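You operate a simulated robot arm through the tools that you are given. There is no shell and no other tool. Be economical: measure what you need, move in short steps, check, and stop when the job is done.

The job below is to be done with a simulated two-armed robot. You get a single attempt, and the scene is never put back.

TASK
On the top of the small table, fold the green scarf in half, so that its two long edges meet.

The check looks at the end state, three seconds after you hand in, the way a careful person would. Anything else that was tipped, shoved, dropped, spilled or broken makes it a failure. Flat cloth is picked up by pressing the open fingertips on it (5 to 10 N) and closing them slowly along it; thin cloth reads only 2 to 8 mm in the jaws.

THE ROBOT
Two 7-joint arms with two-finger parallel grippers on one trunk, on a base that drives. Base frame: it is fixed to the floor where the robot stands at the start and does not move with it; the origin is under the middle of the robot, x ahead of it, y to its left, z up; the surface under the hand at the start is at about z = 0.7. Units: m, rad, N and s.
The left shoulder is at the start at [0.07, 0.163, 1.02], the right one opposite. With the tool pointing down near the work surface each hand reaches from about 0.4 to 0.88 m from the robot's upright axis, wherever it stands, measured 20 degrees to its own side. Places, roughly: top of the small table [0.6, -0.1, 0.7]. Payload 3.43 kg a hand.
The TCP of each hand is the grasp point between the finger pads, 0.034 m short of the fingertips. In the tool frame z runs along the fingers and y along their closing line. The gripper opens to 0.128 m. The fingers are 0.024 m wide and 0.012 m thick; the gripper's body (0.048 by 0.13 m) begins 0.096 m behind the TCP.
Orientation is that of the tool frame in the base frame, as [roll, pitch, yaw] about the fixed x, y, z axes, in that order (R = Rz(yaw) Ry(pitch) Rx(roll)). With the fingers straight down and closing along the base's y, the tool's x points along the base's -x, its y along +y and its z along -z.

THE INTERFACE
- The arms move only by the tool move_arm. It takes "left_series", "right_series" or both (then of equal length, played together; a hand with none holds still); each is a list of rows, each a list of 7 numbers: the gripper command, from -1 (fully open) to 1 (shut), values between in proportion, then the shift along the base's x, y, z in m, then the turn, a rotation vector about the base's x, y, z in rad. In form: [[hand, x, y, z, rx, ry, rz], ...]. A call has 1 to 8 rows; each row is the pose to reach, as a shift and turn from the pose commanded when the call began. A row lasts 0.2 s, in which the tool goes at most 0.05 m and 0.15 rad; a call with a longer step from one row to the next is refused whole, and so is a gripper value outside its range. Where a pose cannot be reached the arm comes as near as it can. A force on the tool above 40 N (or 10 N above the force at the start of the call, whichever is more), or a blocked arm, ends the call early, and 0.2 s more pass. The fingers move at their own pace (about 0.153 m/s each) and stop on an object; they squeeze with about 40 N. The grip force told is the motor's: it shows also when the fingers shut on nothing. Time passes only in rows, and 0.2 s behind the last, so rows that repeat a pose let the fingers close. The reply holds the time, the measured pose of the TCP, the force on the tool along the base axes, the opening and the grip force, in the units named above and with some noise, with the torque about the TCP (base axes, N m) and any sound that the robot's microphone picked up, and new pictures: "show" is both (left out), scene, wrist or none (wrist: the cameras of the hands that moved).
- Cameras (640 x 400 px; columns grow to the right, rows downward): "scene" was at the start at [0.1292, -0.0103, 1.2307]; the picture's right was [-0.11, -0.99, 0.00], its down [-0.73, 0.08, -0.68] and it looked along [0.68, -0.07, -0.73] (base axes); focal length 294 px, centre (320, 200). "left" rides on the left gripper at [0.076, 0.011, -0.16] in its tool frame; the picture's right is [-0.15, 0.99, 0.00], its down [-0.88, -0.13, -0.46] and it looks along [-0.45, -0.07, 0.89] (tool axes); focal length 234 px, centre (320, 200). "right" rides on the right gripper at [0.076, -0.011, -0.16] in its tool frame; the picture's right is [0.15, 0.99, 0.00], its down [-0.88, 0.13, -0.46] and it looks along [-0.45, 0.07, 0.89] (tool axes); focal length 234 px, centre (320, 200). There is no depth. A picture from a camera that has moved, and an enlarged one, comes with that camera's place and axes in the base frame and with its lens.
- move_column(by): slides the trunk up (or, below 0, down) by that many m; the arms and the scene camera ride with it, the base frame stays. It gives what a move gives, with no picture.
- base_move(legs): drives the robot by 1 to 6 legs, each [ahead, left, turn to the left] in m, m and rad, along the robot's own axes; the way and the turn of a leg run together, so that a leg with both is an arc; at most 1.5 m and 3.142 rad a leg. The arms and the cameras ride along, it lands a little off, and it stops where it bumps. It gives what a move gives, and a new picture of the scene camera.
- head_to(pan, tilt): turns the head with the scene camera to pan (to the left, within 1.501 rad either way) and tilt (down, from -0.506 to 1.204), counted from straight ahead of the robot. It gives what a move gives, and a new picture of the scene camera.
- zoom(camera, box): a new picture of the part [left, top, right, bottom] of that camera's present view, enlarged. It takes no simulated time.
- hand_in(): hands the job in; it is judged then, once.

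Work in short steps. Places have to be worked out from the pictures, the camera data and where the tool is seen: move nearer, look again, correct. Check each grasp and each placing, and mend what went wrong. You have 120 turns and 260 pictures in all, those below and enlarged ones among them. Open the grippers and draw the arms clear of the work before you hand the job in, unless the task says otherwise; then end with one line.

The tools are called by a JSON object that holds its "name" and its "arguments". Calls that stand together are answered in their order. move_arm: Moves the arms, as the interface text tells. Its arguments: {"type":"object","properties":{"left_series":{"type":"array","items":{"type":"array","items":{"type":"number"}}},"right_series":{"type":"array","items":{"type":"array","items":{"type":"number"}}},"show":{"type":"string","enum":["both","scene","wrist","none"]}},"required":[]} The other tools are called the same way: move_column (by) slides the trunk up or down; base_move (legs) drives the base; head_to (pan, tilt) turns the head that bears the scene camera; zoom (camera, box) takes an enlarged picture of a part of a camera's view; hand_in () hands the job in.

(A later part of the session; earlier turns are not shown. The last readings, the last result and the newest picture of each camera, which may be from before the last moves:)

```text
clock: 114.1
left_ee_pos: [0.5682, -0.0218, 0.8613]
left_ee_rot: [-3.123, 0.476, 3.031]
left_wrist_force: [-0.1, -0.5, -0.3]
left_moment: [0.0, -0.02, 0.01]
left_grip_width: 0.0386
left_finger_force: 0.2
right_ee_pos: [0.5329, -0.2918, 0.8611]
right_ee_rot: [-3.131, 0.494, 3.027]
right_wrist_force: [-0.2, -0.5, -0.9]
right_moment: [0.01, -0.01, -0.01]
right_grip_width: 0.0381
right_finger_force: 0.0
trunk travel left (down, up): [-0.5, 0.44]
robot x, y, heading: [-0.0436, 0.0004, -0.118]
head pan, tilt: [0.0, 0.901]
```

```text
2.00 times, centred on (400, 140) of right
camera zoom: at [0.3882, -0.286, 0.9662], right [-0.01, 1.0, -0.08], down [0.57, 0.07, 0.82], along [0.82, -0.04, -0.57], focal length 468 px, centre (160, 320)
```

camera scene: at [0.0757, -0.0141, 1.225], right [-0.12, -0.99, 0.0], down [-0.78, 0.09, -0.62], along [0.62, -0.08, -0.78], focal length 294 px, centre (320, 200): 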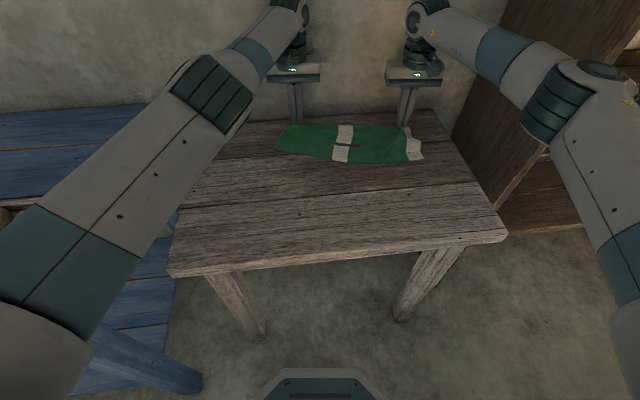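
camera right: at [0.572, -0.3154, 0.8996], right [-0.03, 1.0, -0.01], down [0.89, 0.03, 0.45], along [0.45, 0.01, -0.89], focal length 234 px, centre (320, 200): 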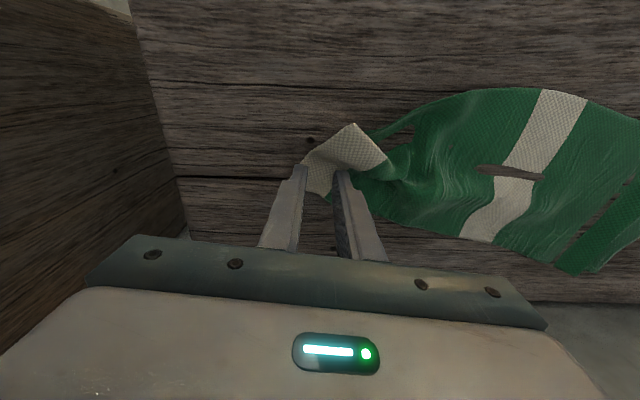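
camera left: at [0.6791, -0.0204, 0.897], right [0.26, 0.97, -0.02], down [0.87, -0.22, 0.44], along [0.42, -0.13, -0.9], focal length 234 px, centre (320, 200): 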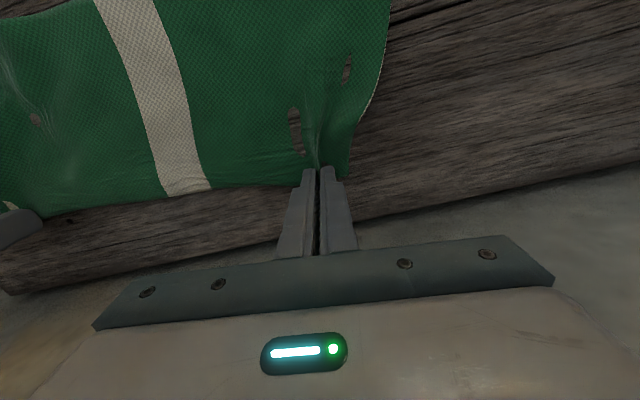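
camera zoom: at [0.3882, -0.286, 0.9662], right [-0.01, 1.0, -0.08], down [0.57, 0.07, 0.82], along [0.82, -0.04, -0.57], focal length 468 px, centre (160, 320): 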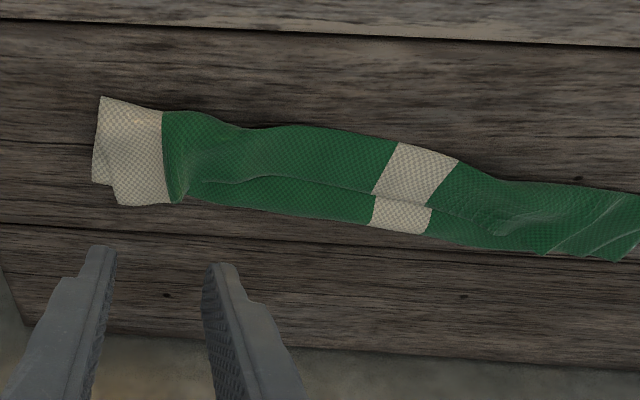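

The top edge still ends lying back on top: fold line at x ≈ 0.64, near crease 0.57, flap edge about 0.61. Since press-sliding works so well, I'll try unrolling that flap by pressing on it near its edge with both closed hands and sliding toward me.

{"name": "move_arm", "arguments": {"left_series": [[1, 0.015, -0.003, 0, 0.015, 0.12, 0], [1, 0.03, -0.006, -0.02, 0.03, 0.24, 0], [1, 0.045, -0.01, -0.05, 0.045, 0.36, 0], [1, 0.057, -0.013, -0.085, 0.06, 0.475, 0], [1, 0.057, -0.013, -0.11, 0.06, 0.475, 0], [1, 0.057, -0.013, -0.12, 0.06, 0.475, 0]], "right_series": [[1, 0.015, -0.002, 0, 0.015, 0.12, 0], [1, 0.03, -0.004, -0.02, 0.03, 0.24, 0], [1, 0.048, -0.006, -0.05, 0.045, 0.36, 0], [1, 0.067, -0.008, -0.085, 0.06, 0.49, 0], [1, 0.067, -0.008, -0.11, 0.06, 0.49, 0], [1, 0.067, -0.008, -0.12, 0.06, 0.49, 0]], "show": "none"}}

{"name": "zoom", "arguments": {"camera": "left", "box": [160, 80, 480, 240]}}

{"name": "zoom", "arguments": {"camera": "right", "box": [200, 80, 520, 240]}}

```text
clock: 115.5
left_ee_pos: [0.6254, -0.0343, 0.7416]
left_ee_rot: [-3.131, -0.003, 3.028]
left_wrist_force: [-1.4, -1.0, 0.3]
left_moment: [-0.01, 0.02, 0.0]
left_grip_width: 0.0
left_finger_force: 32.6
right_ee_pos: [0.5998, -0.3011, 0.7412]
right_ee_rot: [-3.133, 0.0, 3.027]
right_wrist_force: [0.8, 0.5, 0.1]
right_moment: [0.02, 0.03, 0.01]
right_grip_width: 0.0
right_finger_force: 33.2
trunk travel left (down, up): [-0.5, 0.44]
robot x, y, heading: [-0.0478, 0.0022, -0.115]
head pan, tilt: [0.0, 0.901]
```

```text
2.00 times, centred on (320, 160) of left
camera zoom: at [0.5517, -0.0117, 0.9014], right [0.26, 0.97, -0.01], down [0.86, -0.22, 0.45], along [0.44, -0.13, -0.89], focal length 468 px, centre (320, 280)
```

zoom: 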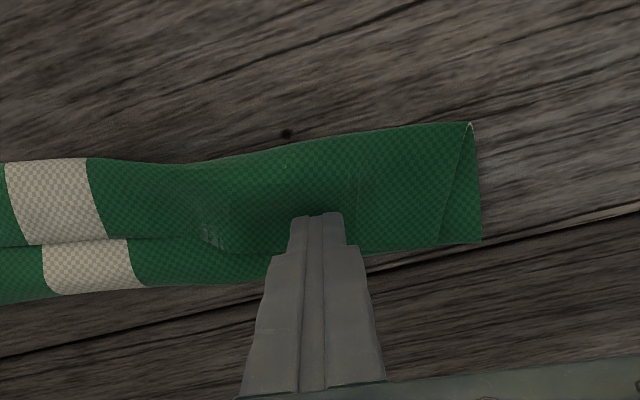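

```text
2.00 times, centred on (360, 160) of right
camera zoom: at [0.5227, -0.3021, 0.9012], right [-0.03, 1.0, -0.01], down [0.89, 0.03, 0.45], along [0.45, 0.01, -0.89], focal length 468 px, centre (240, 280)
```

zoom: 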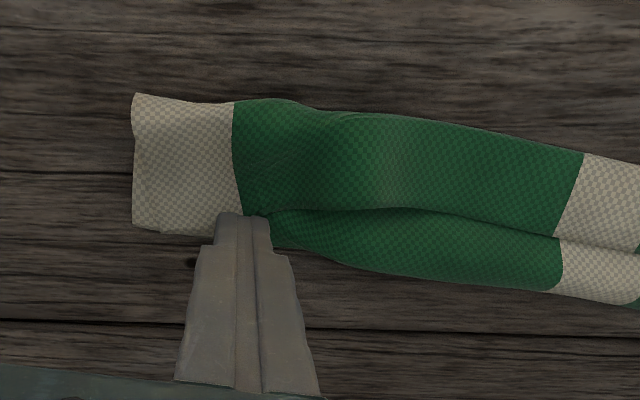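

The flap and its edge are clearly visible under both fingertips. Pressing and sliding 7 cm toward me together.

{"name": "move_arm", "arguments": {"left_series": [[1, 0, 0, -0.004, 0, 0, 0], [1, -0.006, 0.001, -0.006, 0, 0, 0], [1, -0.018, 0.002, -0.0062, 0, 0, 0], [1, -0.03, 0.004, -0.0062, 0, 0, 0], [1, -0.042, 0.005, -0.0062, 0, 0, 0], [1, -0.054, 0.007, -0.0062, 0, 0, 0], [1, -0.064, 0.008, -0.0062, 0, 0, 0], [1, -0.072, 0.009, -0.0062, 0, 0, 0]], "right_series": [[1, 0, 0, -0.004, 0, 0, 0], [1, -0.006, 0.001, -0.006, 0, 0, 0], [1, -0.018, 0.002, -0.0062, 0, 0, 0], [1, -0.03, 0.004, -0.0062, 0, 0, 0], [1, -0.042, 0.005, -0.0062, 0, 0, 0], [1, -0.054, 0.007, -0.0062, 0, 0, 0], [1, -0.064, 0.008, -0.0062, 0, 0, 0], [1, -0.072, 0.009, -0.0062, 0, 0, 0]], "show": "none"}}

{"name": "zoom", "arguments": {"camera": "scene", "box": [250, 110, 450, 235]}}

{"name": "zoom", "arguments": {"camera": "right", "box": [200, 80, 520, 240]}}

```text
clock: 117.3
left_ee_pos: [0.5519, -0.0239, 0.7379]
left_ee_rot: [-3.129, 0.0, 3.028]
left_wrist_force: [4.1, -0.2, 16.0]
left_moment: [0.07, -0.05, -0.03]
left_grip_width: 0.0
left_finger_force: 33.2
right_ee_pos: [0.5285, -0.2887, 0.7368]
right_ee_rot: [-3.133, 0.003, 3.027]
right_wrist_force: [1.8, -0.3, 3.9]
right_moment: [0.01, -0.04, 0.0]
right_grip_width: 0.0002
right_finger_force: 33.1
trunk travel left (down, up): [-0.5, 0.44]
robot x, y, heading: [-0.0452, 0.0023, -0.124]
head pan, tilt: [0.0, 0.901]
```

```text
3.20 times, centred on (350, 172) of scene
camera zoom: at [0.0788, -0.0151, 1.2248], right [-0.12, -0.99, 0.0], down [-0.78, 0.1, -0.62], along [0.62, -0.08, -0.78], focal length 942 px, centre (224, 288)
```

zoom: 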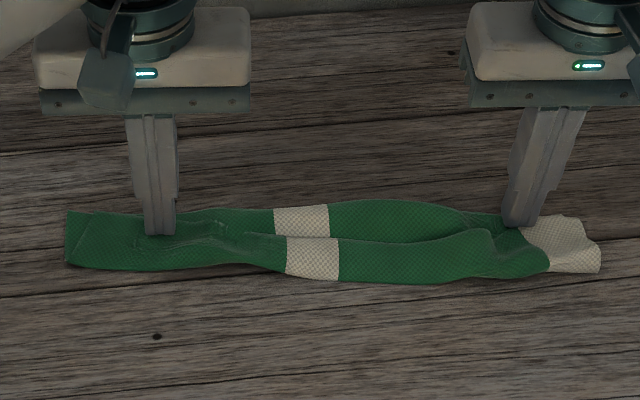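

```text
2.00 times, centred on (360, 160) of right
camera zoom: at [0.4489, -0.291, 0.8973], right [-0.03, 1.0, -0.01], down [0.89, 0.03, 0.46], along [0.46, 0.01, -0.89], focal length 468 px, centre (240, 280)
```

zoom: 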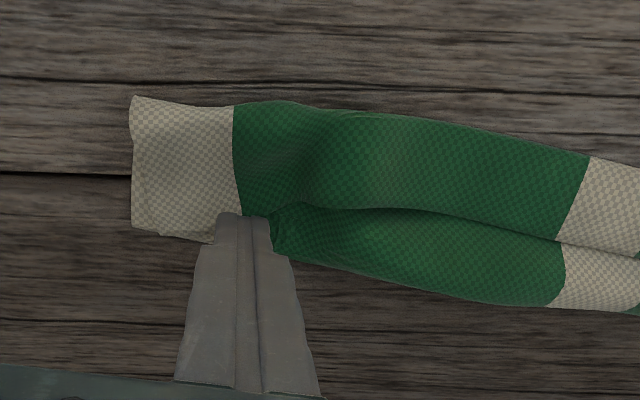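

The whole stack slid as one, so friction alone won't unroll it. But that means I can pull the held edge taut without harm: the stack simply follows. I'll regrip the top flap's edge at both spots, swing it over toward me and then drag it taut before releasing. First, I'll raise, open and settle at light contact.

{"name": "move_arm", "arguments": {"left_series": [[0.8, 0, 0, 0.012, 0, 0, 0], [0.3, 0.003, -0.003, 0.02, 0, 0, 0], [0.3, 0.003, -0.003, 0.02, 0, 0, 0], [0.3, 0.003, -0.003, 0.008, 0, 0, 0], [0.3, 0.003, -0.003, 0.003, 0, 0, 0], [0.3, 0.003, -0.003, 0.001, 0, 0, 0]], "right_series": [[0.8, 0, 0, 0.012, 0, 0, 0], [0.3, -0.005, 0.002, 0.02, 0, 0, 0], [0.3, -0.005, 0.002, 0.02, 0, 0, 0], [0.3, -0.005, 0.002, 0.008, 0, 0, 0], [0.3, -0.005, 0.002, 0.003, 0, 0, 0], [0.3, -0.005, 0.002, 0.001, 0, 0, 0]], "show": "wrist"}}

```text
clock: 118.7
left_ee_pos: [0.5552, -0.0278, 0.7383]
left_ee_rot: [-3.129, 0.0, 3.03]
left_wrist_force: [1.1, -0.1, 10.3]
left_moment: [0.25, -0.02, -0.04]
left_grip_width: 0.0447
left_finger_force: 0.0
right_ee_pos: [0.5221, -0.2879, 0.738]
right_ee_rot: [-3.132, 0.003, 3.027]
right_wrist_force: [0.1, -0.3, 0.7]
right_moment: [-0.01, 0.01, 0.01]
right_grip_width: 0.0448
right_finger_force: 0.2
trunk travel left (down, up): [-0.5, 0.44]
robot x, y, heading: [-0.0484, 0.0011, -0.124]
head pan, tilt: [0.0, 0.901]
camera right: at [0.4445, -0.2897, 0.898], right [-0.03, 1.0, -0.01], down [0.89, 0.03, 0.46], along [0.46, 0.01, -0.89], focal length 234 px, centre (320, 200)
camera left: at [0.4824, -0.0055, 0.8974], right [0.26, 0.97, -0.01], down [0.86, -0.22, 0.46], along [0.44, -0.13, -0.89], focal length 234 px, centre (320, 200)
```

right: 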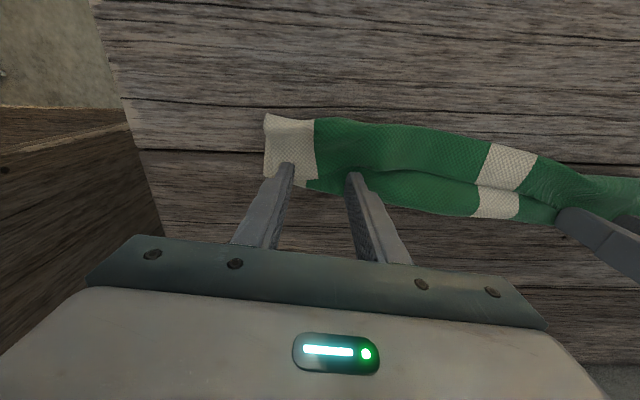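
left: 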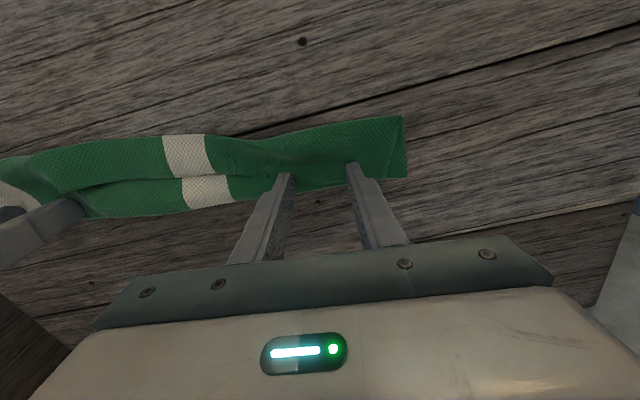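

Left is in position at 10 N. The right flap edge is at x ≈ 0.518, so I'll shift the right hand 8 mm toward me, press, and close both slowly.

{"name": "move_arm", "arguments": {"left_series": [[0.3, 0, 0, 0.0003, 0, 0, 0], [0.3, 0, 0, 0.0003, 0, 0, 0], [0.4, 0, 0, 0.0003, 0, 0, 0], [0.52, 0, 0, 0.0003, 0, 0, 0], [0.64, 0, 0, 0.0003, 0, 0, 0], [0.78, 0, 0, 0.0003, 0, 0, 0], [1, 0, 0, 0.0003, 0, 0, 0], [1, 0, 0, 0.0003, 0, 0, 0]], "right_series": [[0.3, -0.008, 0.001, 0.003, 0, 0, 0], [0.3, -0.008, 0.001, -0.0018, 0, 0, 0], [0.4, -0.008, 0.001, -0.0022, 0, 0, 0], [0.52, -0.008, 0.001, -0.0022, 0, 0, 0], [0.64, -0.008, 0.001, -0.0022, 0, 0, 0], [0.78, -0.008, 0.001, -0.0022, 0, 0, 0], [1, -0.008, 0.001, -0.0022, 0, 0, 0], [1, -0.008, 0.001, -0.0022, 0, 0, 0]], "show": "none"}}

```text
clock: 120.5
left_ee_pos: [0.5541, -0.0275, 0.7376]
left_ee_rot: [-3.13, 0.001, 3.028]
left_wrist_force: [0.1, -1.9, 3.6]
left_moment: [-0.03, 0.08, 0.03]
left_grip_width: 0.0026
left_finger_force: 37.1
right_ee_pos: [0.5142, -0.2874, 0.7357]
right_ee_rot: [-3.134, 0.006, 3.027]
right_wrist_force: [-0.5, -2.3, 23.7]
right_moment: [-0.26, 0.08, -0.03]
right_grip_width: 0.0016
right_finger_force: 36.7
trunk travel left (down, up): [-0.5, 0.44]
robot x, y, heading: [-0.0443, 0.0048, -0.12]
head pan, tilt: [0.0, 0.901]
```

Both hold the flap edge. I'll lift and swing it toward me with some tilt, then use the base to carry it further back without crowding the elbows.

{"name": "move_arm", "arguments": {"left_series": [[1, 0, -0.001, 0.025, 0, 0, 0], [1, -0.012, 0, 0.045, -0.012, -0.1, 0], [1, -0.026, 0.002, 0.045, -0.025, -0.198, 0], [1, -0.04, 0.004, 0.044, -0.037, -0.298, 0], [1, -0.052, 0.005, 0.042, -0.05, -0.397, 0]], "right_series": [[1, 0, 0.001, 0.025, 0, 0, 0], [1, -0.012, 0.002, 0.045, -0.012, -0.1, 0], [1, -0.026, 0.004, 0.045, -0.025, -0.198, 0], [1, -0.04, 0.006, 0.044, -0.037, -0.298, 0], [1, -0.052, 0.007, 0.042, -0.05, -0.397, 0]], "show": "none"}}

{"name": "base_move", "arguments": {"legs": [[-0.09, 0, 0]]}}

{"name": "zoom", "arguments": {"camera": "scene", "box": [240, 110, 440, 235]}}

```text
clock: 121.7
left_ee_pos: [0.5026, -0.0212, 0.7779]
left_ee_rot: [-3.125, 0.397, 3.029]
left_wrist_force: [0.4, -0.4, -0.2]
left_moment: [-0.04, 0.02, 0.0]
left_grip_width: 0.0022
left_finger_force: 37.1
right_ee_pos: [0.4639, -0.2799, 0.7779]
right_ee_rot: [-3.129, 0.402, 3.025]
right_wrist_force: [-0.1, 1.0, 0.6]
right_moment: [-0.03, -0.01, -0.01]
right_grip_width: 0.002
right_finger_force: 36.6
trunk travel left (down, up): [-0.5, 0.44]
robot x, y, heading: [-0.0452, 0.0009, -0.122]
head pan, tilt: [0.0, 0.901]
```

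```text
clock: 122.8
left_ee_pos: [0.4142, -0.01, 0.7789]
left_ee_rot: [-3.124, 0.398, 3.029]
left_wrist_force: [-0.5, -0.2, 0.5]
left_moment: [-0.03, 0.0, -0.02]
left_grip_width: 0.0027
left_finger_force: 37.2
right_ee_pos: [0.374, -0.2683, 0.7775]
right_ee_rot: [-3.13, 0.403, 3.026]
right_wrist_force: [-0.1, 0.6, 0.2]
right_moment: [0.04, -0.04, -0.04]
right_grip_width: 0.0017
right_finger_force: 36.2
trunk travel left (down, up): [-0.5, 0.44]
robot x, y, heading: [-0.1317, 0.0097, -0.126]
head pan, tilt: [0.0, 0.901]
camera scene: at [-0.0099, -0.0044, 1.2247], right [-0.12, -0.99, 0.0], down [-0.78, 0.1, -0.62], along [0.62, -0.08, -0.78], focal length 294 px, centre (320, 200)
```

scene: 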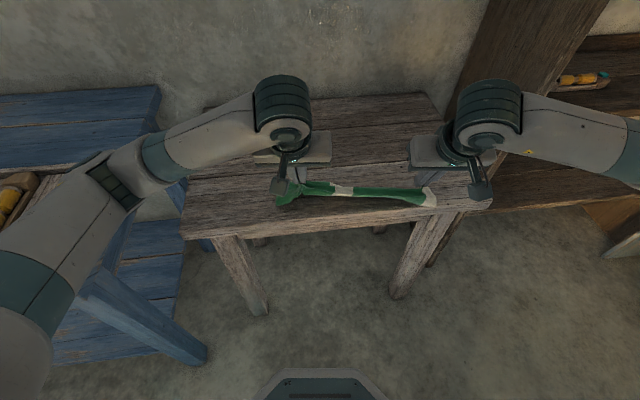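

```text
3.20 times, centred on (340, 172) of scene
camera zoom: at [-0.0099, -0.0044, 1.2247], right [-0.12, -0.99, 0.0], down [-0.78, 0.1, -0.62], along [0.62, -0.08, -0.78], focal length 942 px, centre (256, 288)
```

zoom: 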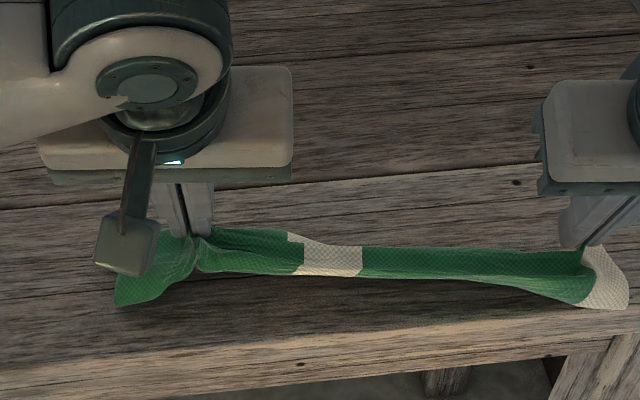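

The light cloth follows as a bundle, so taut pulling can't finish it. The cure is to turn the held edge more: grip with fingers leaning back (about −0.4 rad) and finish leaning forward (about +0.85 rad). First I'll straighten the sheet: hang it and lay it forward, now nearer to me with plenty of room.

{"name": "move_arm", "arguments": {"left_series": [[1, 0.005, 0, 0.02, 0.015, 0.12, 0], [1, 0.015, -0.002, 0.045, 0.03, 0.24, 0], [1, 0.03, -0.004, 0.07, 0.045, 0.36, 0], [1, 0.04, -0.005, 0.09, 0.05, 0.397, 0], [1, 0.05, -0.006, 0.1, 0.05, 0.397, 0], [1, 0.05, -0.004, 0.092, 0.05, 0.397, 0], [1, 0.05, -0.004, 0.085, 0.05, 0.397, 0]], "right_series": [[1, 0.005, 0, 0.02, 0.015, 0.12, 0], [1, 0.015, -0.002, 0.045, 0.03, 0.24, 0], [1, 0.03, -0.004, 0.07, 0.045, 0.36, 0], [1, 0.04, -0.005, 0.09, 0.05, 0.397, 0], [1, 0.05, -0.006, 0.1, 0.05, 0.397, 0], [1, 0.05, -0.008, 0.092, 0.05, 0.397, 0], [1, 0.05, -0.008, 0.085, 0.05, 0.397, 0]], "show": "none"}}

{"name": "zoom", "arguments": {"camera": "scene", "box": [240, 90, 480, 240]}}

{"name": "move_arm", "arguments": {"left_series": [[1, 0.03, -0.004, -0.004, 0, 0, 0], [1, 0.06, -0.007, -0.016, 0, 0, 0], [1, 0.088, -0.011, -0.035, 0, 0, 0], [1, 0.112, -0.014, -0.06, 0, 0, 0], [1, 0.13, -0.016, -0.085, 0, 0, 0], [1, 0.145, -0.018, -0.105, 0, 0, 0], [1, 0.165, -0.02, -0.115, 0, 0, 0], [1, 0.185, -0.023, -0.117, 0, 0, 0]], "right_series": [[1, 0.03, -0.004, -0.004, 0, 0, 0], [1, 0.06, -0.007, -0.016, 0, 0, 0], [1, 0.088, -0.011, -0.035, 0, 0, 0], [1, 0.112, -0.014, -0.06, 0, 0, 0], [1, 0.13, -0.016, -0.085, 0, 0, 0], [1, 0.145, -0.018, -0.105, 0, 0, 0], [1, 0.165, -0.02, -0.115, 0, 0, 0], [1, 0.185, -0.023, -0.117, 0, 0, 0]], "show": "none"}}

{"name": "zoom", "arguments": {"camera": "scene", "box": [240, 90, 480, 240]}}

```text
clock: 124.4
left_ee_pos: [0.4645, -0.0148, 0.8623]
left_ee_rot: [-3.127, -0.003, 3.028]
left_wrist_force: [-0.9, -1.6, -0.6]
left_moment: [-0.08, 0.03, 0.04]
left_grip_width: 0.0021
left_finger_force: 37.0
right_ee_pos: [0.4244, -0.2786, 0.8604]
right_ee_rot: [-3.132, 0.0, 3.028]
right_wrist_force: [1.3, 2.2, -0.3]
right_moment: [0.03, 0.0, -0.07]
right_grip_width: 0.0019
right_finger_force: 36.6
trunk travel left (down, up): [-0.5, 0.44]
robot x, y, heading: [-0.1307, 0.013, -0.124]
head pan, tilt: [0.0, 0.901]
```

```text
2.67 times, centred on (360, 165) of scene
camera zoom: at [-0.0083, -0.0046, 1.2245], right [-0.12, -0.99, 0.0], down [-0.78, 0.1, -0.62], along [0.62, -0.08, -0.78], focal length 785 px, centre (213, 293)
```

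zoom: 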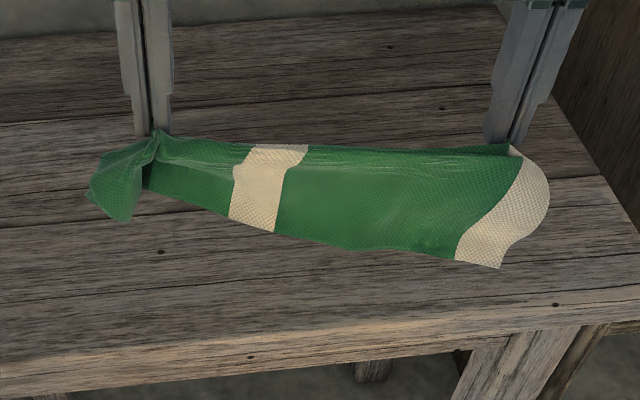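

```text
clock: 126.2
left_ee_pos: [0.6491, -0.0377, 0.7433]
left_ee_rot: [-3.129, -0.005, 3.026]
left_wrist_force: [-0.8, -4.3, 0.1]
left_moment: [-0.15, 0.03, 0.11]
left_grip_width: 0.0025
left_finger_force: 37.2
right_ee_pos: [0.6097, -0.3026, 0.7453]
right_ee_rot: [-3.131, -0.001, 3.024]
right_wrist_force: [1.1, 5.2, -0.9]
right_moment: [0.05, -0.03, -0.12]
right_grip_width: 0.002
right_finger_force: 36.5
trunk travel left (down, up): [-0.5, 0.44]
robot x, y, heading: [-0.1332, 0.0113, -0.123]
head pan, tilt: [0.0, 0.901]
```

```text
2.67 times, centred on (360, 165) of scene
camera zoom: at [-0.0082, -0.0048, 1.2244], right [-0.12, -0.99, 0.0], down [-0.78, 0.1, -0.62], along [0.62, -0.08, -0.78], focal length 785 px, centre (213, 293)
```

zoom: 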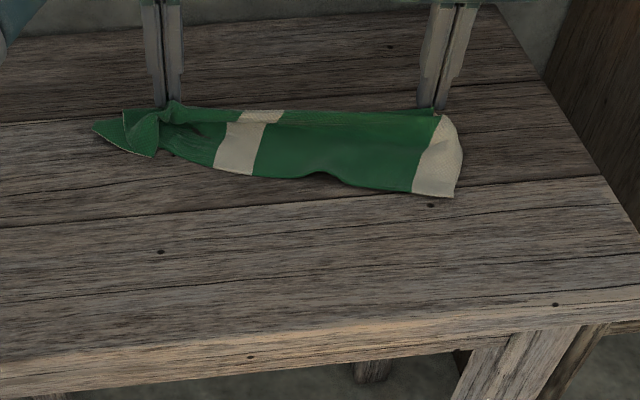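

The right side is clean now; the left was double-gripped and is bunched. I'll release both, lift, and look at the left end.

{"name": "move_arm", "arguments": {"left_series": [[1, 0, 0, -0.004, 0, 0, 0], [0.7, 0, 0, -0.005, 0, 0, 0], [0.4, 0, 0, -0.005, 0, 0, 0], [0.4, 0, 0, 0.015, 0, 0, 0], [0.4, -0.015, 0.005, 0.045, 0, 0, 0], [1, -0.035, 0.015, 0.08, 0, 0, 0]], "right_series": [[1, 0, 0, -0.006, 0, 0, 0], [0.7, 0, 0, -0.007, 0, 0, 0], [0.4, 0, 0, -0.007, 0, 0, 0], [0.4, 0, 0, 0.015, 0, 0, 0], [0.4, -0.01, 0, 0.045, 0, 0, 0], [0.4, -0.03, 0, 0.08, 0, 0, 0]], "show": "none"}}

{"name": "zoom", "arguments": {"camera": "left", "box": [120, 20, 440, 220]}}

{"name": "zoom", "arguments": {"camera": "right", "box": [200, 20, 520, 220]}}

```text
clock: 127.6
left_ee_pos: [0.6127, -0.0235, 0.8247]
left_ee_rot: [-3.129, -0.002, 3.027]
left_wrist_force: [-0.4, -0.4, 0.3]
left_moment: [0.03, -0.04, 0.0]
left_grip_width: 0.0
left_finger_force: 33.3
right_ee_pos: [0.5783, -0.3003, 0.8263]
right_ee_rot: [-3.132, 0.003, 3.025]
right_wrist_force: [0.0, -0.1, 0.4]
right_moment: [-0.04, -0.03, -0.02]
right_grip_width: 0.0385
right_finger_force: 0.1
trunk travel left (down, up): [-0.5, 0.44]
robot x, y, heading: [-0.1329, 0.0125, -0.123]
head pan, tilt: [0.0, 0.901]
```

```text
2.00 times, centred on (280, 120) of left
camera zoom: at [0.5394, -0.0023, 0.9849], right [0.26, 0.97, -0.01], down [0.86, -0.22, 0.46], along [0.44, -0.13, -0.89], focal length 468 px, centre (400, 360)
```

zoom: 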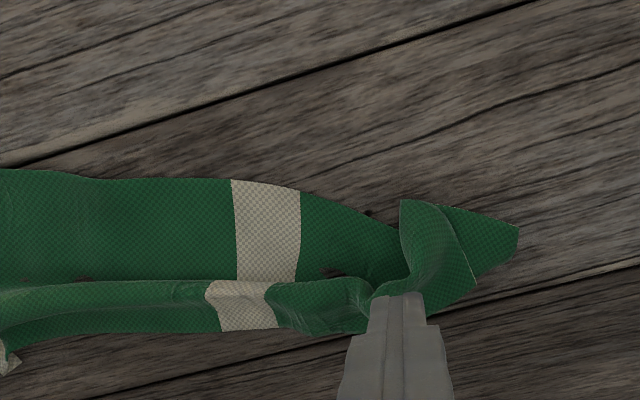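

```text
2.00 times, centred on (360, 120) of right
camera zoom: at [0.4998, -0.3021, 0.9862], right [-0.03, 1.0, -0.01], down [0.89, 0.03, 0.46], along [0.46, 0.01, -0.89], focal length 468 px, centre (240, 360)
```

zoom: 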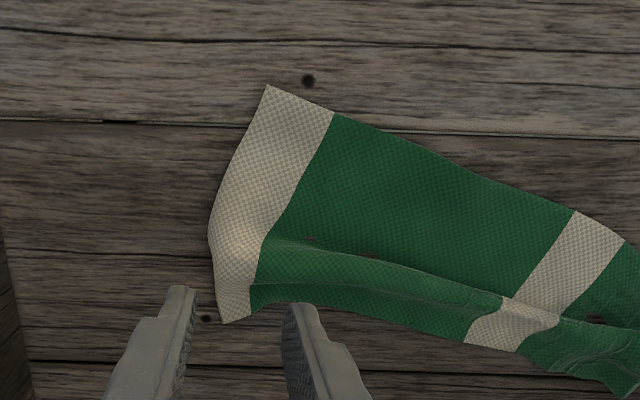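

The far-left corner is flipped back on top (tip at (0.58, −0.016)). I'll pinch that flap with the left hand.

{"name": "move_arm", "arguments": {"left_series": [[0.5, -0.005, 0.004, -0.03, 0, 0, 0], [0.5, -0.011, 0.008, -0.06, 0, 0, 0], [0.5, -0.011, 0.008, -0.078, 0, 0, 0], [0.5, -0.011, 0.008, -0.085, 0, 0, 0], [0.5, -0.011, 0.008, -0.0875, 0, 0, 0]], "show": "none"}}

{"name": "zoom", "arguments": {"camera": "left", "box": [180, 80, 440, 240]}}

```text
clock: 128.8
left_ee_pos: [0.6053, -0.0153, 0.7383]
left_ee_rot: [-3.129, -0.001, 3.027]
left_wrist_force: [-0.5, 0.1, 0.9]
left_moment: [0.01, 0.03, -0.01]
left_grip_width: 0.0319
left_finger_force: 0.0
right_ee_pos: [0.5802, -0.3006, 0.8239]
right_ee_rot: [-3.134, 0.001, 3.024]
right_wrist_force: [-0.8, 0.3, -0.2]
right_moment: [-0.04, 0.03, 0.02]
right_grip_width: 0.0385
right_finger_force: 0.1
trunk travel left (down, up): [-0.5, 0.44]
robot x, y, heading: [-0.1297, 0.0135, -0.122]
head pan, tilt: [0.0, 0.901]
```

```text
2.46 times, centred on (310, 160) of left
camera zoom: at [0.5306, 0.0061, 0.8983], right [0.26, 0.97, -0.01], down [0.86, -0.22, 0.46], along [0.44, -0.13, -0.89], focal length 576 px, centre (345, 298)
```

zoom: 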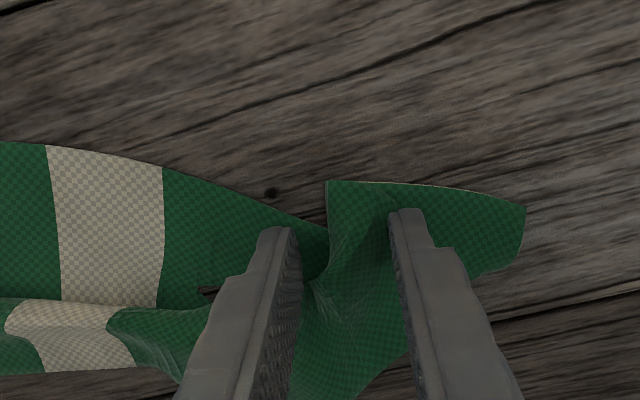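

The fingers straddle the bunched piece. I'll press, close, lift, pull it outward (+y) to straighten the left end, then lower and release.

{"name": "move_arm", "arguments": {"left_series": [[0.5, 0, 0, -0.002, 0, 0, 0], [0.56, 0, 0, -0.0025, 0, 0, 0], [0.66, 0, 0, -0.0025, 0, 0, 0], [0.78, 0, 0, -0.0025, 0, 0, 0], [1, 0, 0, -0.0025, 0, 0, 0], [1, 0, 0, -0.0025, 0, 0, 0], [1, 0, 0, 0.02, 0, 0, 0], [1, 0, 0, 0.06, 0, 0, 0]], "show": "none"}}

{"name": "move_arm", "arguments": {"left_series": [[1, 0.01, 0.01, 0.03, 0, 0, 0], [1, 0.02, 0.025, 0.03, 0, 0, 0], [1, 0.025, 0.045, 0.01, 0, 0, 0], [1, 0.025, 0.06, -0.02, 0, 0, 0], [1, 0.025, 0.065, -0.045, 0, 0, 0], [1, 0.025, 0.07, -0.055, 0, 0, 0]], "show": "none"}}

{"name": "zoom", "arguments": {"camera": "scene", "box": [240, 100, 440, 225]}}

```text
clock: 130.6
left_ee_pos: [0.6036, -0.0145, 0.7965]
left_ee_rot: [-3.129, -0.004, 3.027]
left_wrist_force: [-0.5, 0.0, 0.0]
left_moment: [0.02, 0.01, -0.02]
left_grip_width: 0.0028
left_finger_force: 37.6
right_ee_pos: [0.5787, -0.3002, 0.8252]
right_ee_rot: [-3.132, 0.001, 3.025]
right_wrist_force: [-0.7, -0.3, 0.5]
right_moment: [0.03, 0.01, -0.03]
right_grip_width: 0.0384
right_finger_force: 0.0
trunk travel left (down, up): [-0.5, 0.44]
robot x, y, heading: [-0.1332, 0.0146, -0.119]
head pan, tilt: [0.0, 0.901]
```

```text
clock: 132.0
left_ee_pos: [0.6297, 0.0564, 0.7425]
left_ee_rot: [-3.129, -0.002, 3.027]
left_wrist_force: [-1.1, 1.0, 2.2]
left_moment: [-0.01, -0.04, -0.02]
left_grip_width: 0.0029
left_finger_force: 37.4
right_ee_pos: [0.5782, -0.3009, 0.824]
right_ee_rot: [-3.132, 0.002, 3.027]
right_wrist_force: [0.6, 0.4, -0.4]
right_moment: [0.02, 0.03, 0.0]
right_grip_width: 0.0384
right_finger_force: 0.1
trunk travel left (down, up): [-0.5, 0.44]
robot x, y, heading: [-0.136, 0.0137, -0.123]
head pan, tilt: [0.0, 0.901]
```

```text
3.20 times, centred on (340, 162) of scene
camera zoom: at [-0.0087, -0.0043, 1.2246], right [-0.12, -0.99, 0.0], down [-0.78, 0.1, -0.62], along [0.62, -0.08, -0.78], focal length 942 px, centre (256, 320)
```

zoom: 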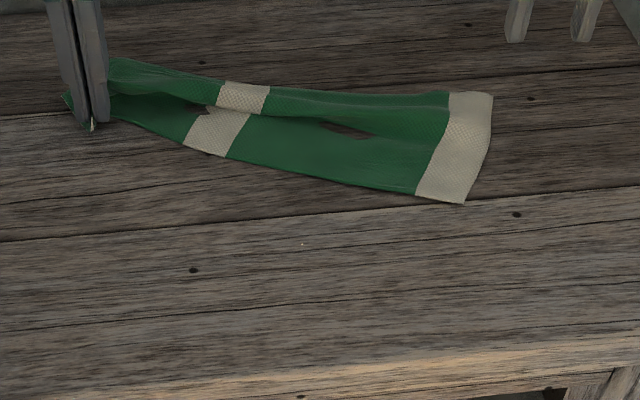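

The left end is pulled out now. I'll release it and look.

{"name": "move_arm", "arguments": {"left_series": [[1, 0, 0, -0.003, 0, 0, 0], [0.7, 0, 0, -0.004, 0, 0, 0], [0.4, 0, 0, -0.004, 0, 0, 0], [0.4, 0, 0, 0.02, 0, 0, 0], [0.7, -0.015, -0.01, 0.055, 0, 0, 0], [1, -0.035, -0.02, 0.085, 0, 0, 0]], "show": "none"}}

{"name": "zoom", "arguments": {"camera": "left", "box": [100, 20, 420, 220]}}

```text
clock: 133.4
left_ee_pos: [0.5916, 0.0364, 0.8268]
left_ee_rot: [-3.13, -0.003, 3.027]
left_wrist_force: [-0.4, 0.5, -0.6]
left_moment: [-0.03, 0.0, -0.03]
left_grip_width: 0.0
left_finger_force: 32.9
right_ee_pos: [0.5787, -0.3004, 0.8252]
right_ee_rot: [-3.133, 0.002, 3.025]
right_wrist_force: [0.2, 0.5, -0.1]
right_moment: [-0.01, -0.02, 0.0]
right_grip_width: 0.0385
right_finger_force: 0.1
trunk travel left (down, up): [-0.5, 0.44]
robot x, y, heading: [-0.1356, 0.0114, -0.125]
head pan, tilt: [0.0, 0.901]
```

```text
2.00 times, centred on (260, 120) of left
camera zoom: at [0.5189, 0.0577, 0.9875], right [0.26, 0.97, -0.01], down [0.86, -0.22, 0.45], along [0.44, -0.13, -0.89], focal length 468 px, centre (440, 360)
```

zoom: 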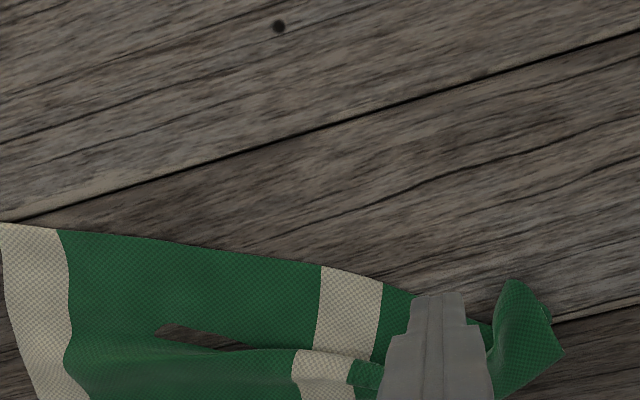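

{"name": "move_arm", "arguments": {"left_series": [[1, 0, 0.04, 0.01, 0, 0, 0], [1, 0.02, 0.08, 0.01, 0, 0, 0], [1, 0.04, 0.1, 0, 0, 0, 0]], "show": "none"}}

{"name": "zoom", "arguments": {"camera": "left", "box": [0, 60, 320, 260]}}

{"name": "zoom", "arguments": {"camera": "scene", "box": [250, 95, 410, 195]}}

```text
clock: 134.2
left_ee_pos: [0.6338, 0.1377, 0.827]
left_ee_rot: [-3.126, -0.003, 3.026]
left_wrist_force: [-0.3, 0.0, 0.0]
left_moment: [-0.04, -0.02, 0.02]
left_grip_width: 0.0
left_finger_force: 33.2
right_ee_pos: [0.58, -0.2996, 0.8253]
right_ee_rot: [-3.133, 0.001, 3.025]
right_wrist_force: [0.3, -0.3, -0.6]
right_moment: [0.01, 0.02, 0.01]
right_grip_width: 0.0385
right_finger_force: 0.1
trunk travel left (down, up): [-0.5, 0.44]
robot x, y, heading: [-0.1346, 0.0109, -0.125]
head pan, tilt: [0.0, 0.901]
```

```text
2.00 times, centred on (160, 160) of left
camera zoom: at [0.5611, 0.159, 0.9861], right [0.26, 0.97, -0.01], down [0.86, -0.22, 0.46], along [0.44, -0.13, -0.89], focal length 468 px, centre (640, 280)
```

zoom: 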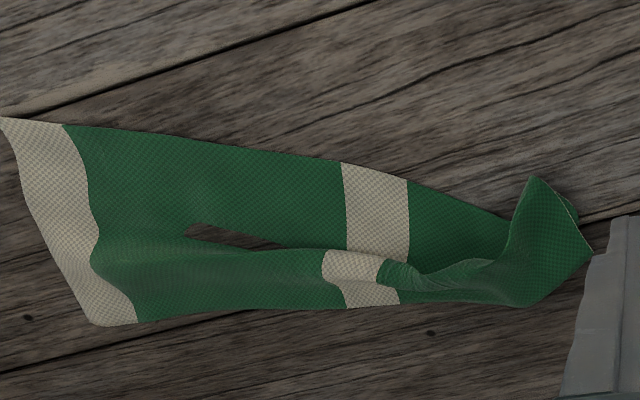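

```text
4.00 times, centred on (330, 145) of scene
camera zoom: at [-0.0083, -0.0042, 1.2245], right [-0.12, -0.99, 0.0], down [-0.78, 0.1, -0.62], along [0.62, -0.08, -0.78], focal length 1177 px, centre (280, 420)
```

zoom: 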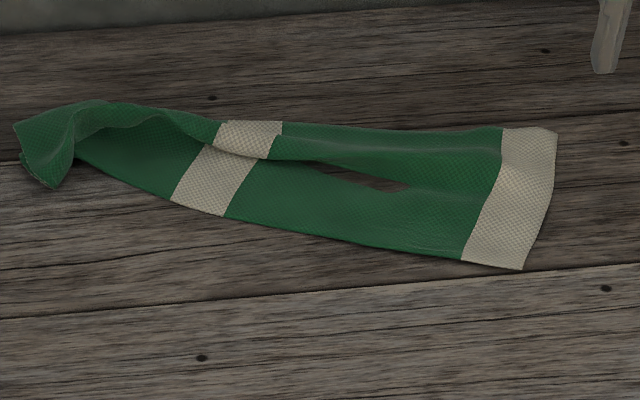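

The picture is clearer now: toward the left the far edge is already folded over in the right sense, but the left end is bunched. I'll press on that end and stretch it outward along the scarf's axis.

{"name": "move_arm", "arguments": {"left_series": [[1, 0.005, -0.035, 0, 0, 0, 0], [1, 0.009, -0.07, -0.02, 0, 0, 0], [1, 0.009, -0.07, -0.06, 0, 0, 0], [1, 0.009, -0.07, -0.08, 0, 0, 0], [1, 0.009, -0.07, -0.0885, 0, 0, 0]], "show": "none"}}

{"name": "move_arm", "arguments": {"left_series": [[1, 0.0, 0.0, -0.002, 0, 0, 0], [1, 0.003, 0.01, -0.0025, 0, 0, 0], [1, 0.008, 0.022, -0.0025, 0, 0, 0], [1, 0.013, 0.034, -0.0025, 0, 0, 0], [1, 0.018, 0.046, -0.0025, 0, 0, 0], [1, 0.022, 0.058, -0.0025, 0, 0, 0], [1, 0.022, 0.058, 0.03, 0, 0, 0], [1, 0.022, 0.09, 0.06, 0, 0, 0]], "show": "none"}}

{"name": "zoom", "arguments": {"camera": "scene", "box": [240, 95, 400, 195]}}

{"name": "zoom", "arguments": {"camera": "left", "box": [0, 60, 320, 260]}}

```text
clock: 135.4
left_ee_pos: [0.644, 0.0648, 0.7396]
left_ee_rot: [-3.128, -0.001, 3.027]
left_wrist_force: [-0.2, 0.2, 1.5]
left_moment: [-0.01, -0.01, 0.0]
left_grip_width: 0.0
left_finger_force: 32.3
right_ee_pos: [0.5797, -0.2995, 0.8252]
right_ee_rot: [-3.132, 0.001, 3.026]
right_wrist_force: [0.1, -0.3, -0.7]
right_moment: [0.04, 0.01, 0.0]
right_grip_width: 0.0385
right_finger_force: 0.0
trunk travel left (down, up): [-0.5, 0.44]
robot x, y, heading: [-0.1319, 0.0154, -0.124]
head pan, tilt: [0.0, 0.901]
```

```text
clock: 137.2
left_ee_pos: [0.6643, 0.1585, 0.7991]
left_ee_rot: [-3.127, -0.002, 3.027]
left_wrist_force: [-0.2, -0.2, 0.6]
left_moment: [-0.05, -0.06, 0.0]
left_grip_width: 0.0001
left_finger_force: 33.0
right_ee_pos: [0.5789, -0.2987, 0.8252]
right_ee_rot: [-3.133, 0.002, 3.025]
right_wrist_force: [-0.2, 1.1, -0.4]
right_moment: [-0.03, -0.03, 0.03]
right_grip_width: 0.0386
right_finger_force: 0.0
trunk travel left (down, up): [-0.5, 0.44]
robot x, y, heading: [-0.133, 0.0114, -0.125]
head pan, tilt: [0.0, 0.901]
```

```text
4.00 times, centred on (320, 145) of scene
camera zoom: at [-0.0092, -0.0025, 1.2245], right [-0.12, -0.99, 0.0], down [-0.78, 0.1, -0.62], along [0.62, -0.08, -0.78], focal length 1177 px, centre (320, 420)
```

zoom: 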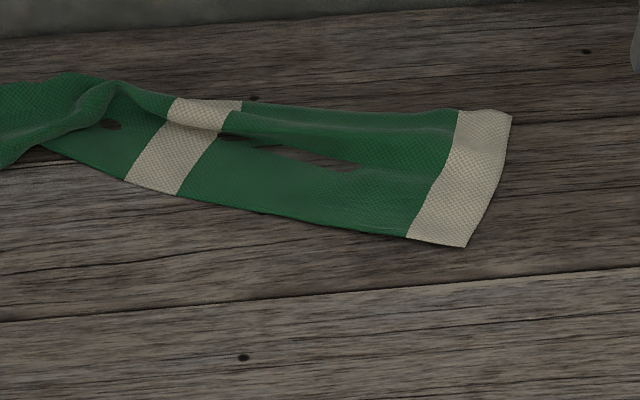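

```text
2.00 times, centred on (160, 160) of left
camera zoom: at [0.5912, 0.1803, 0.9601], right [0.26, 0.97, -0.01], down [0.86, -0.22, 0.45], along [0.44, -0.13, -0.89], focal length 468 px, centre (640, 280)
```

zoom: 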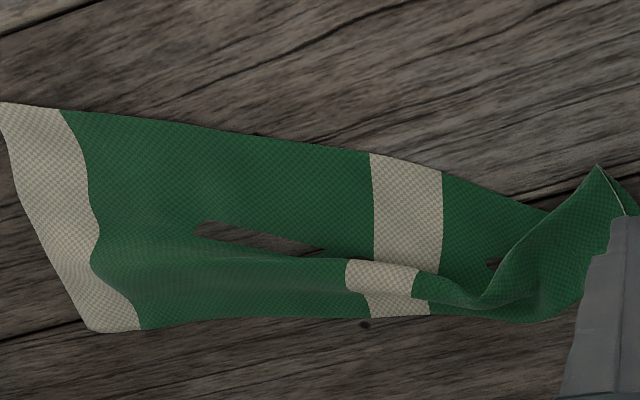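

Now the left half is folded over in the right sense (far-left tip lies on the near side); only the right half remains open. I'll anchor the left stack with the left hand and bring the right hand over the far-right edge at about (0.675, −0.19), yawed to the scarf.

{"name": "move_arm", "arguments": {"left_series": [[1, 0.005, -0.02, 0, 0, 0, 0], [1, 0.015, -0.045, 0, 0, 0, 0], [1, 0.02, -0.063, -0.02, 0, 0, 0], [1, 0.02, -0.063, -0.045, 0, 0, 0], [1, 0.02, -0.063, -0.057, 0, 0, 0], [1, 0.02, -0.063, -0.061, 0, 0, 0], [1, 0.02, -0.063, -0.0625, 0, 0, 0]], "right_series": [[0.3, 0.025, 0.025, 0, 0.013, 0.035, -0.06], [0.3, 0.05, 0.05, 0, 0.027, 0.07, -0.12], [0.3, 0.075, 0.08, 0, 0.04, 0.105, -0.18], [0.3, 0.1, 0.109, 0, 0.054, 0.14, -0.24], [0.3, 0.1, 0.109, -0.03, 0.054, 0.14, -0.24], [0.3, 0.1, 0.109, -0.06, 0.054, 0.14, -0.24], [0.3, 0.1, 0.109, -0.078, 0.054, 0.14, -0.24]], "show": "none"}}

{"name": "zoom", "arguments": {"camera": "right", "box": [180, 60, 500, 260]}}

{"name": "zoom", "arguments": {"camera": "scene", "box": [200, 80, 420, 218]}}

```text
clock: 138.8
left_ee_pos: [0.6856, 0.0931, 0.7372]
left_ee_rot: [-3.127, -0.002, 3.027]
left_wrist_force: [0.1, -0.7, 4.1]
left_moment: [-0.08, 0.01, -0.05]
left_grip_width: 0.0001
left_finger_force: 33.0
right_ee_pos: [0.6407, -0.186, 0.7476]
right_ee_rot: [3.133, -0.145, 2.785]
right_wrist_force: [0.9, 0.2, 0.2]
right_moment: [0.02, -0.01, 0.0]
right_grip_width: 0.0447
right_finger_force: 0.0
right hand out of reach, approached as far as the arm can: row 3, 4, 5, 6, 7
trunk travel left (down, up): [-0.5, 0.44]
robot x, y, heading: [-0.1328, 0.0135, -0.126]
head pan, tilt: [0.0, 0.901]
```

```text
2.00 times, centred on (340, 160) of right
camera zoom: at [0.5857, -0.1818, 0.9178], right [0.21, 0.98, 0.03], down [0.92, -0.21, 0.32], along [0.32, -0.04, -0.95], focal length 468 px, centre (280, 280)
```

zoom: 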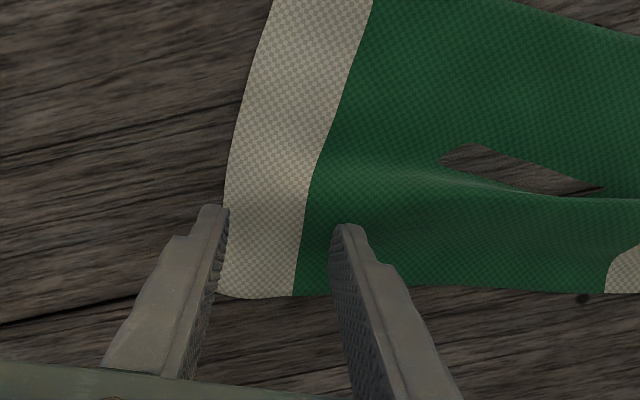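

```text
2.90 times, centred on (310, 149) of scene
camera zoom: at [-0.0086, -0.0022, 1.2247], right [-0.12, -0.99, 0.0], down [-0.78, 0.1, -0.62], along [0.62, -0.08, -0.78], focal length 853 px, centre (349, 348)
```

zoom: 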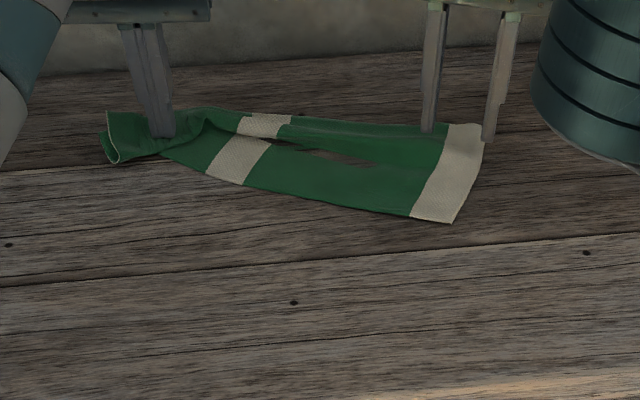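

The right hand hit its reach limit 2–3 cm short of the far edge. I'll lift both hands slightly, drive the base 5 cm forward, and set the left anchor back.

{"name": "move_arm", "arguments": {"left_series": [[1, 0, 0, 0.02, 0, 0, 0], [1, -0.025, 0, 0.04, 0, 0, 0], [1, -0.05, 0.006, 0.04, 0, 0, 0]], "right_series": [[0.3, 0, 0, 0.02, 0, 0, 0], [0.3, 0, 0, 0.03, 0, 0, 0], [0.3, 0, 0, 0.03, 0, 0, 0]], "show": "none"}}

{"name": "base_move", "arguments": {"legs": [[0.05, 0, 0]]}}

{"name": "zoom", "arguments": {"camera": "right", "box": [180, 60, 500, 260]}}

```text
clock: 139.6
left_ee_pos: [0.6349, 0.1005, 0.7773]
left_ee_rot: [-3.128, -0.003, 3.025]
left_wrist_force: [0.1, -0.6, -0.1]
left_moment: [0.04, 0.0, 0.01]
left_grip_width: 0.0
left_finger_force: 33.9
right_ee_pos: [0.6401, -0.1883, 0.7775]
right_ee_rot: [3.133, -0.15, 2.787]
right_wrist_force: [-0.2, -1.1, -0.4]
right_moment: [0.0, 0.0, -0.01]
right_grip_width: 0.0448
right_finger_force: 0.1
trunk travel left (down, up): [-0.5, 0.44]
robot x, y, heading: [-0.1352, 0.0113, -0.121]
head pan, tilt: [0.0, 0.901]
```

```text
clock: 140.6
left_ee_pos: [0.688, 0.0922, 0.7761]
left_ee_rot: [-3.129, -0.006, 3.026]
left_wrist_force: [0.1, 0.4, -0.2]
left_moment: [-0.01, 0.02, 0.01]
left_grip_width: 0.0001
left_finger_force: 32.6
right_ee_pos: [0.6923, -0.1954, 0.7767]
right_ee_rot: [3.133, -0.152, 2.786]
right_wrist_force: [0.5, 1.1, -0.3]
right_moment: [0.0, 0.04, -0.01]
right_grip_width: 0.045
right_finger_force: 0.0
trunk travel left (down, up): [-0.5, 0.44]
robot x, y, heading: [-0.0854, 0.008, -0.126]
head pan, tilt: [0.0, 0.901]
camera scene: at [0.0438, -0.0111, 1.2243], right [-0.12, -0.99, 0.0], down [-0.78, 0.1, -0.62], along [0.61, -0.08, -0.78], focal length 294 px, centre (320, 200)
```

scene: 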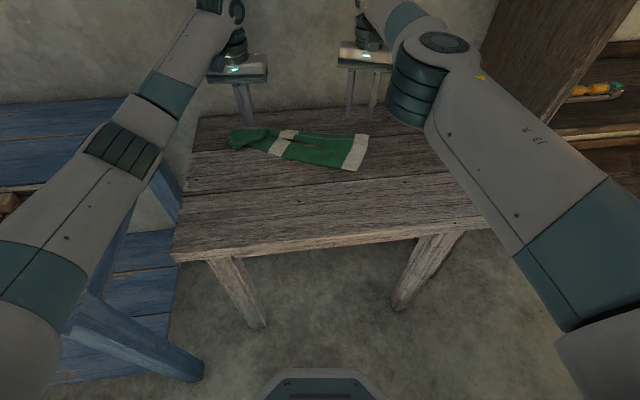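

```text
2.00 times, centred on (340, 160) of right
camera zoom: at [0.6383, -0.1909, 0.9453], right [0.21, 0.98, 0.03], down [0.92, -0.21, 0.32], along [0.32, -0.04, -0.95], focal length 468 px, centre (280, 280)
```

zoom: 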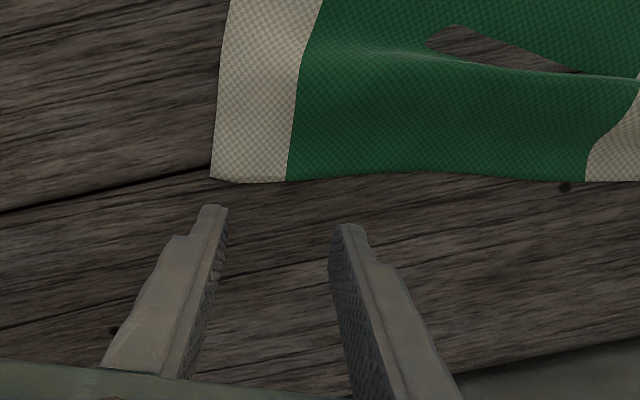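

Aligned now. I'll shift the right hand onto the edge (−23 mm x, +15 mm y), lower both: left as anchor, right to contact.

{"name": "move_arm", "arguments": {"left_series": [[1, 0, 0, -0.01, 0, 0, 0], [1, 0, 0, -0.025, 0, 0, 0], [1, 0, 0, -0.036, 0, 0, 0], [1, 0, 0, -0.0395, 0, 0, 0], [1, 0, 0, -0.04, 0, 0, 0]], "right_series": [[0.3, -0.012, 0.008, -0.01, 0, 0, 0], [0.3, -0.023, 0.015, -0.025, 0, 0, 0], [0.3, -0.023, 0.015, -0.034, 0, 0, 0], [0.3, -0.023, 0.015, -0.038, 0, 0, 0], [0.3, -0.023, 0.015, -0.0395, 0, 0, 0]], "show": "none"}}

```text
clock: 141.8
left_ee_pos: [0.686, 0.0939, 0.7379]
left_ee_rot: [-3.13, -0.005, 3.025]
left_wrist_force: [0.2, 0.2, 1.0]
left_moment: [0.02, -0.03, 0.02]
left_grip_width: 0.0
left_finger_force: 32.8
right_ee_pos: [0.6872, -0.1794, 0.7388]
right_ee_rot: [3.133, -0.152, 2.784]
right_wrist_force: [0.9, 0.2, -0.1]
right_moment: [0.01, 0.01, 0.01]
right_grip_width: 0.0445
right_finger_force: 0.1
right hand out of reach, approached as far as the arm can: row 1, 2, 3, 4, 5
trunk travel left (down, up): [-0.5, 0.44]
robot x, y, heading: [-0.0781, 0.0069, -0.125]
head pan, tilt: [0.0, 0.901]
```

The earlier unreachable command still offsets the hand; I'll shift the command another 37 mm back, then press.

{"name": "move_arm", "arguments": {"left_series": [[1, 0, 0, -0.0008, 0, 0, 0], [1, 0, 0, -0.001, 0, 0, 0], [1, 0, 0, -0.001, 0, 0, 0], [1, 0, 0, -0.001, 0, 0, 0]], "right_series": [[0.3, -0.018, 0, 0.006, 0, 0, 0], [0.3, -0.037, 0, 0.006, 0, 0, 0], [0.3, -0.037, 0, 0.001, 0, 0, 0], [0.3, -0.037, 0, -0.0005, 0, 0, 0]], "show": "none"}}

{"name": "zoom", "arguments": {"camera": "right", "box": [180, 60, 500, 260]}}

```text
clock: 142.8
left_ee_pos: [0.6854, 0.0926, 0.738]
left_ee_rot: [-3.129, -0.003, 3.026]
left_wrist_force: [0.4, 0.1, 2.7]
left_moment: [0.04, 0.02, -0.01]
left_grip_width: 0.0001
left_finger_force: 33.0
right_ee_pos: [0.6878, -0.1801, 0.7425]
right_ee_rot: [3.134, -0.152, 2.787]
right_wrist_force: [-0.3, 0.1, -0.9]
right_moment: [-0.02, -0.01, 0.0]
right_grip_width: 0.0449
right_finger_force: 0.0
right hand out of reach, approached as far as the arm can: row 1, 2, 3, 4
trunk travel left (down, up): [-0.5, 0.44]
robot x, y, heading: [-0.0843, 0.0066, -0.125]
head pan, tilt: [0.0, 0.901]
```

```text
2.00 times, centred on (340, 160) of right
camera zoom: at [0.6346, -0.1748, 0.9117], right [0.21, 0.98, 0.03], down [0.92, -0.21, 0.32], along [0.32, -0.04, -0.95], focal length 468 px, centre (280, 280)
```

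zoom: 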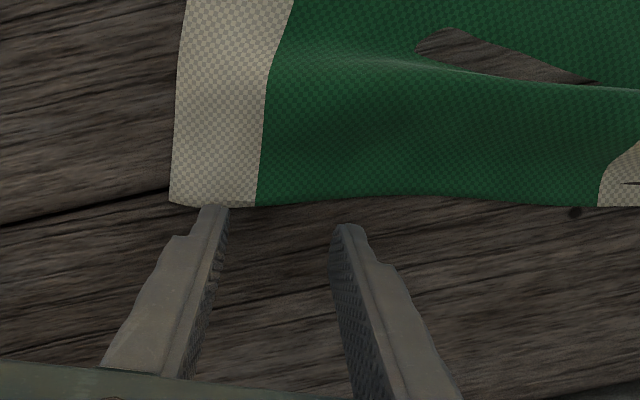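

{"name": "move_arm", "arguments": {"right_series": [[0.3, -0.01, 0, 0.004, -0.027, -0.07, 0], [0.3, -0.02, 0, 0.004, -0.054, -0.14, 0], [0.3, -0.025, 0, 0.003, -0.054, -0.14, 0], [0.3, -0.025, 0, 0, -0.054, -0.14, 0]], "show": "none"}}

```text
clock: 143.8
left_ee_pos: [0.6852, 0.0909, 0.7375]
left_ee_rot: [-3.13, -0.002, 3.027]
left_wrist_force: [0.2, 0.6, 3.4]
left_moment: [0.0, -0.01, 0.0]
left_grip_width: 0.0
left_finger_force: 33.3
right_ee_pos: [0.7197, -0.1759, 0.745]
right_ee_rot: [3.135, -0.001, 2.787]
right_wrist_force: [0.4, 0.0, 0.4]
right_moment: [0.0, 0.02, 0.0]
right_grip_width: 0.0448
right_finger_force: 0.1
right hand out of reach, approached as far as the arm can: row 1, 2, 3, 4
trunk travel left (down, up): [-0.5, 0.44]
robot x, y, heading: [-0.0823, 0.0044, -0.123]
head pan, tilt: [0.0, 0.901]
```

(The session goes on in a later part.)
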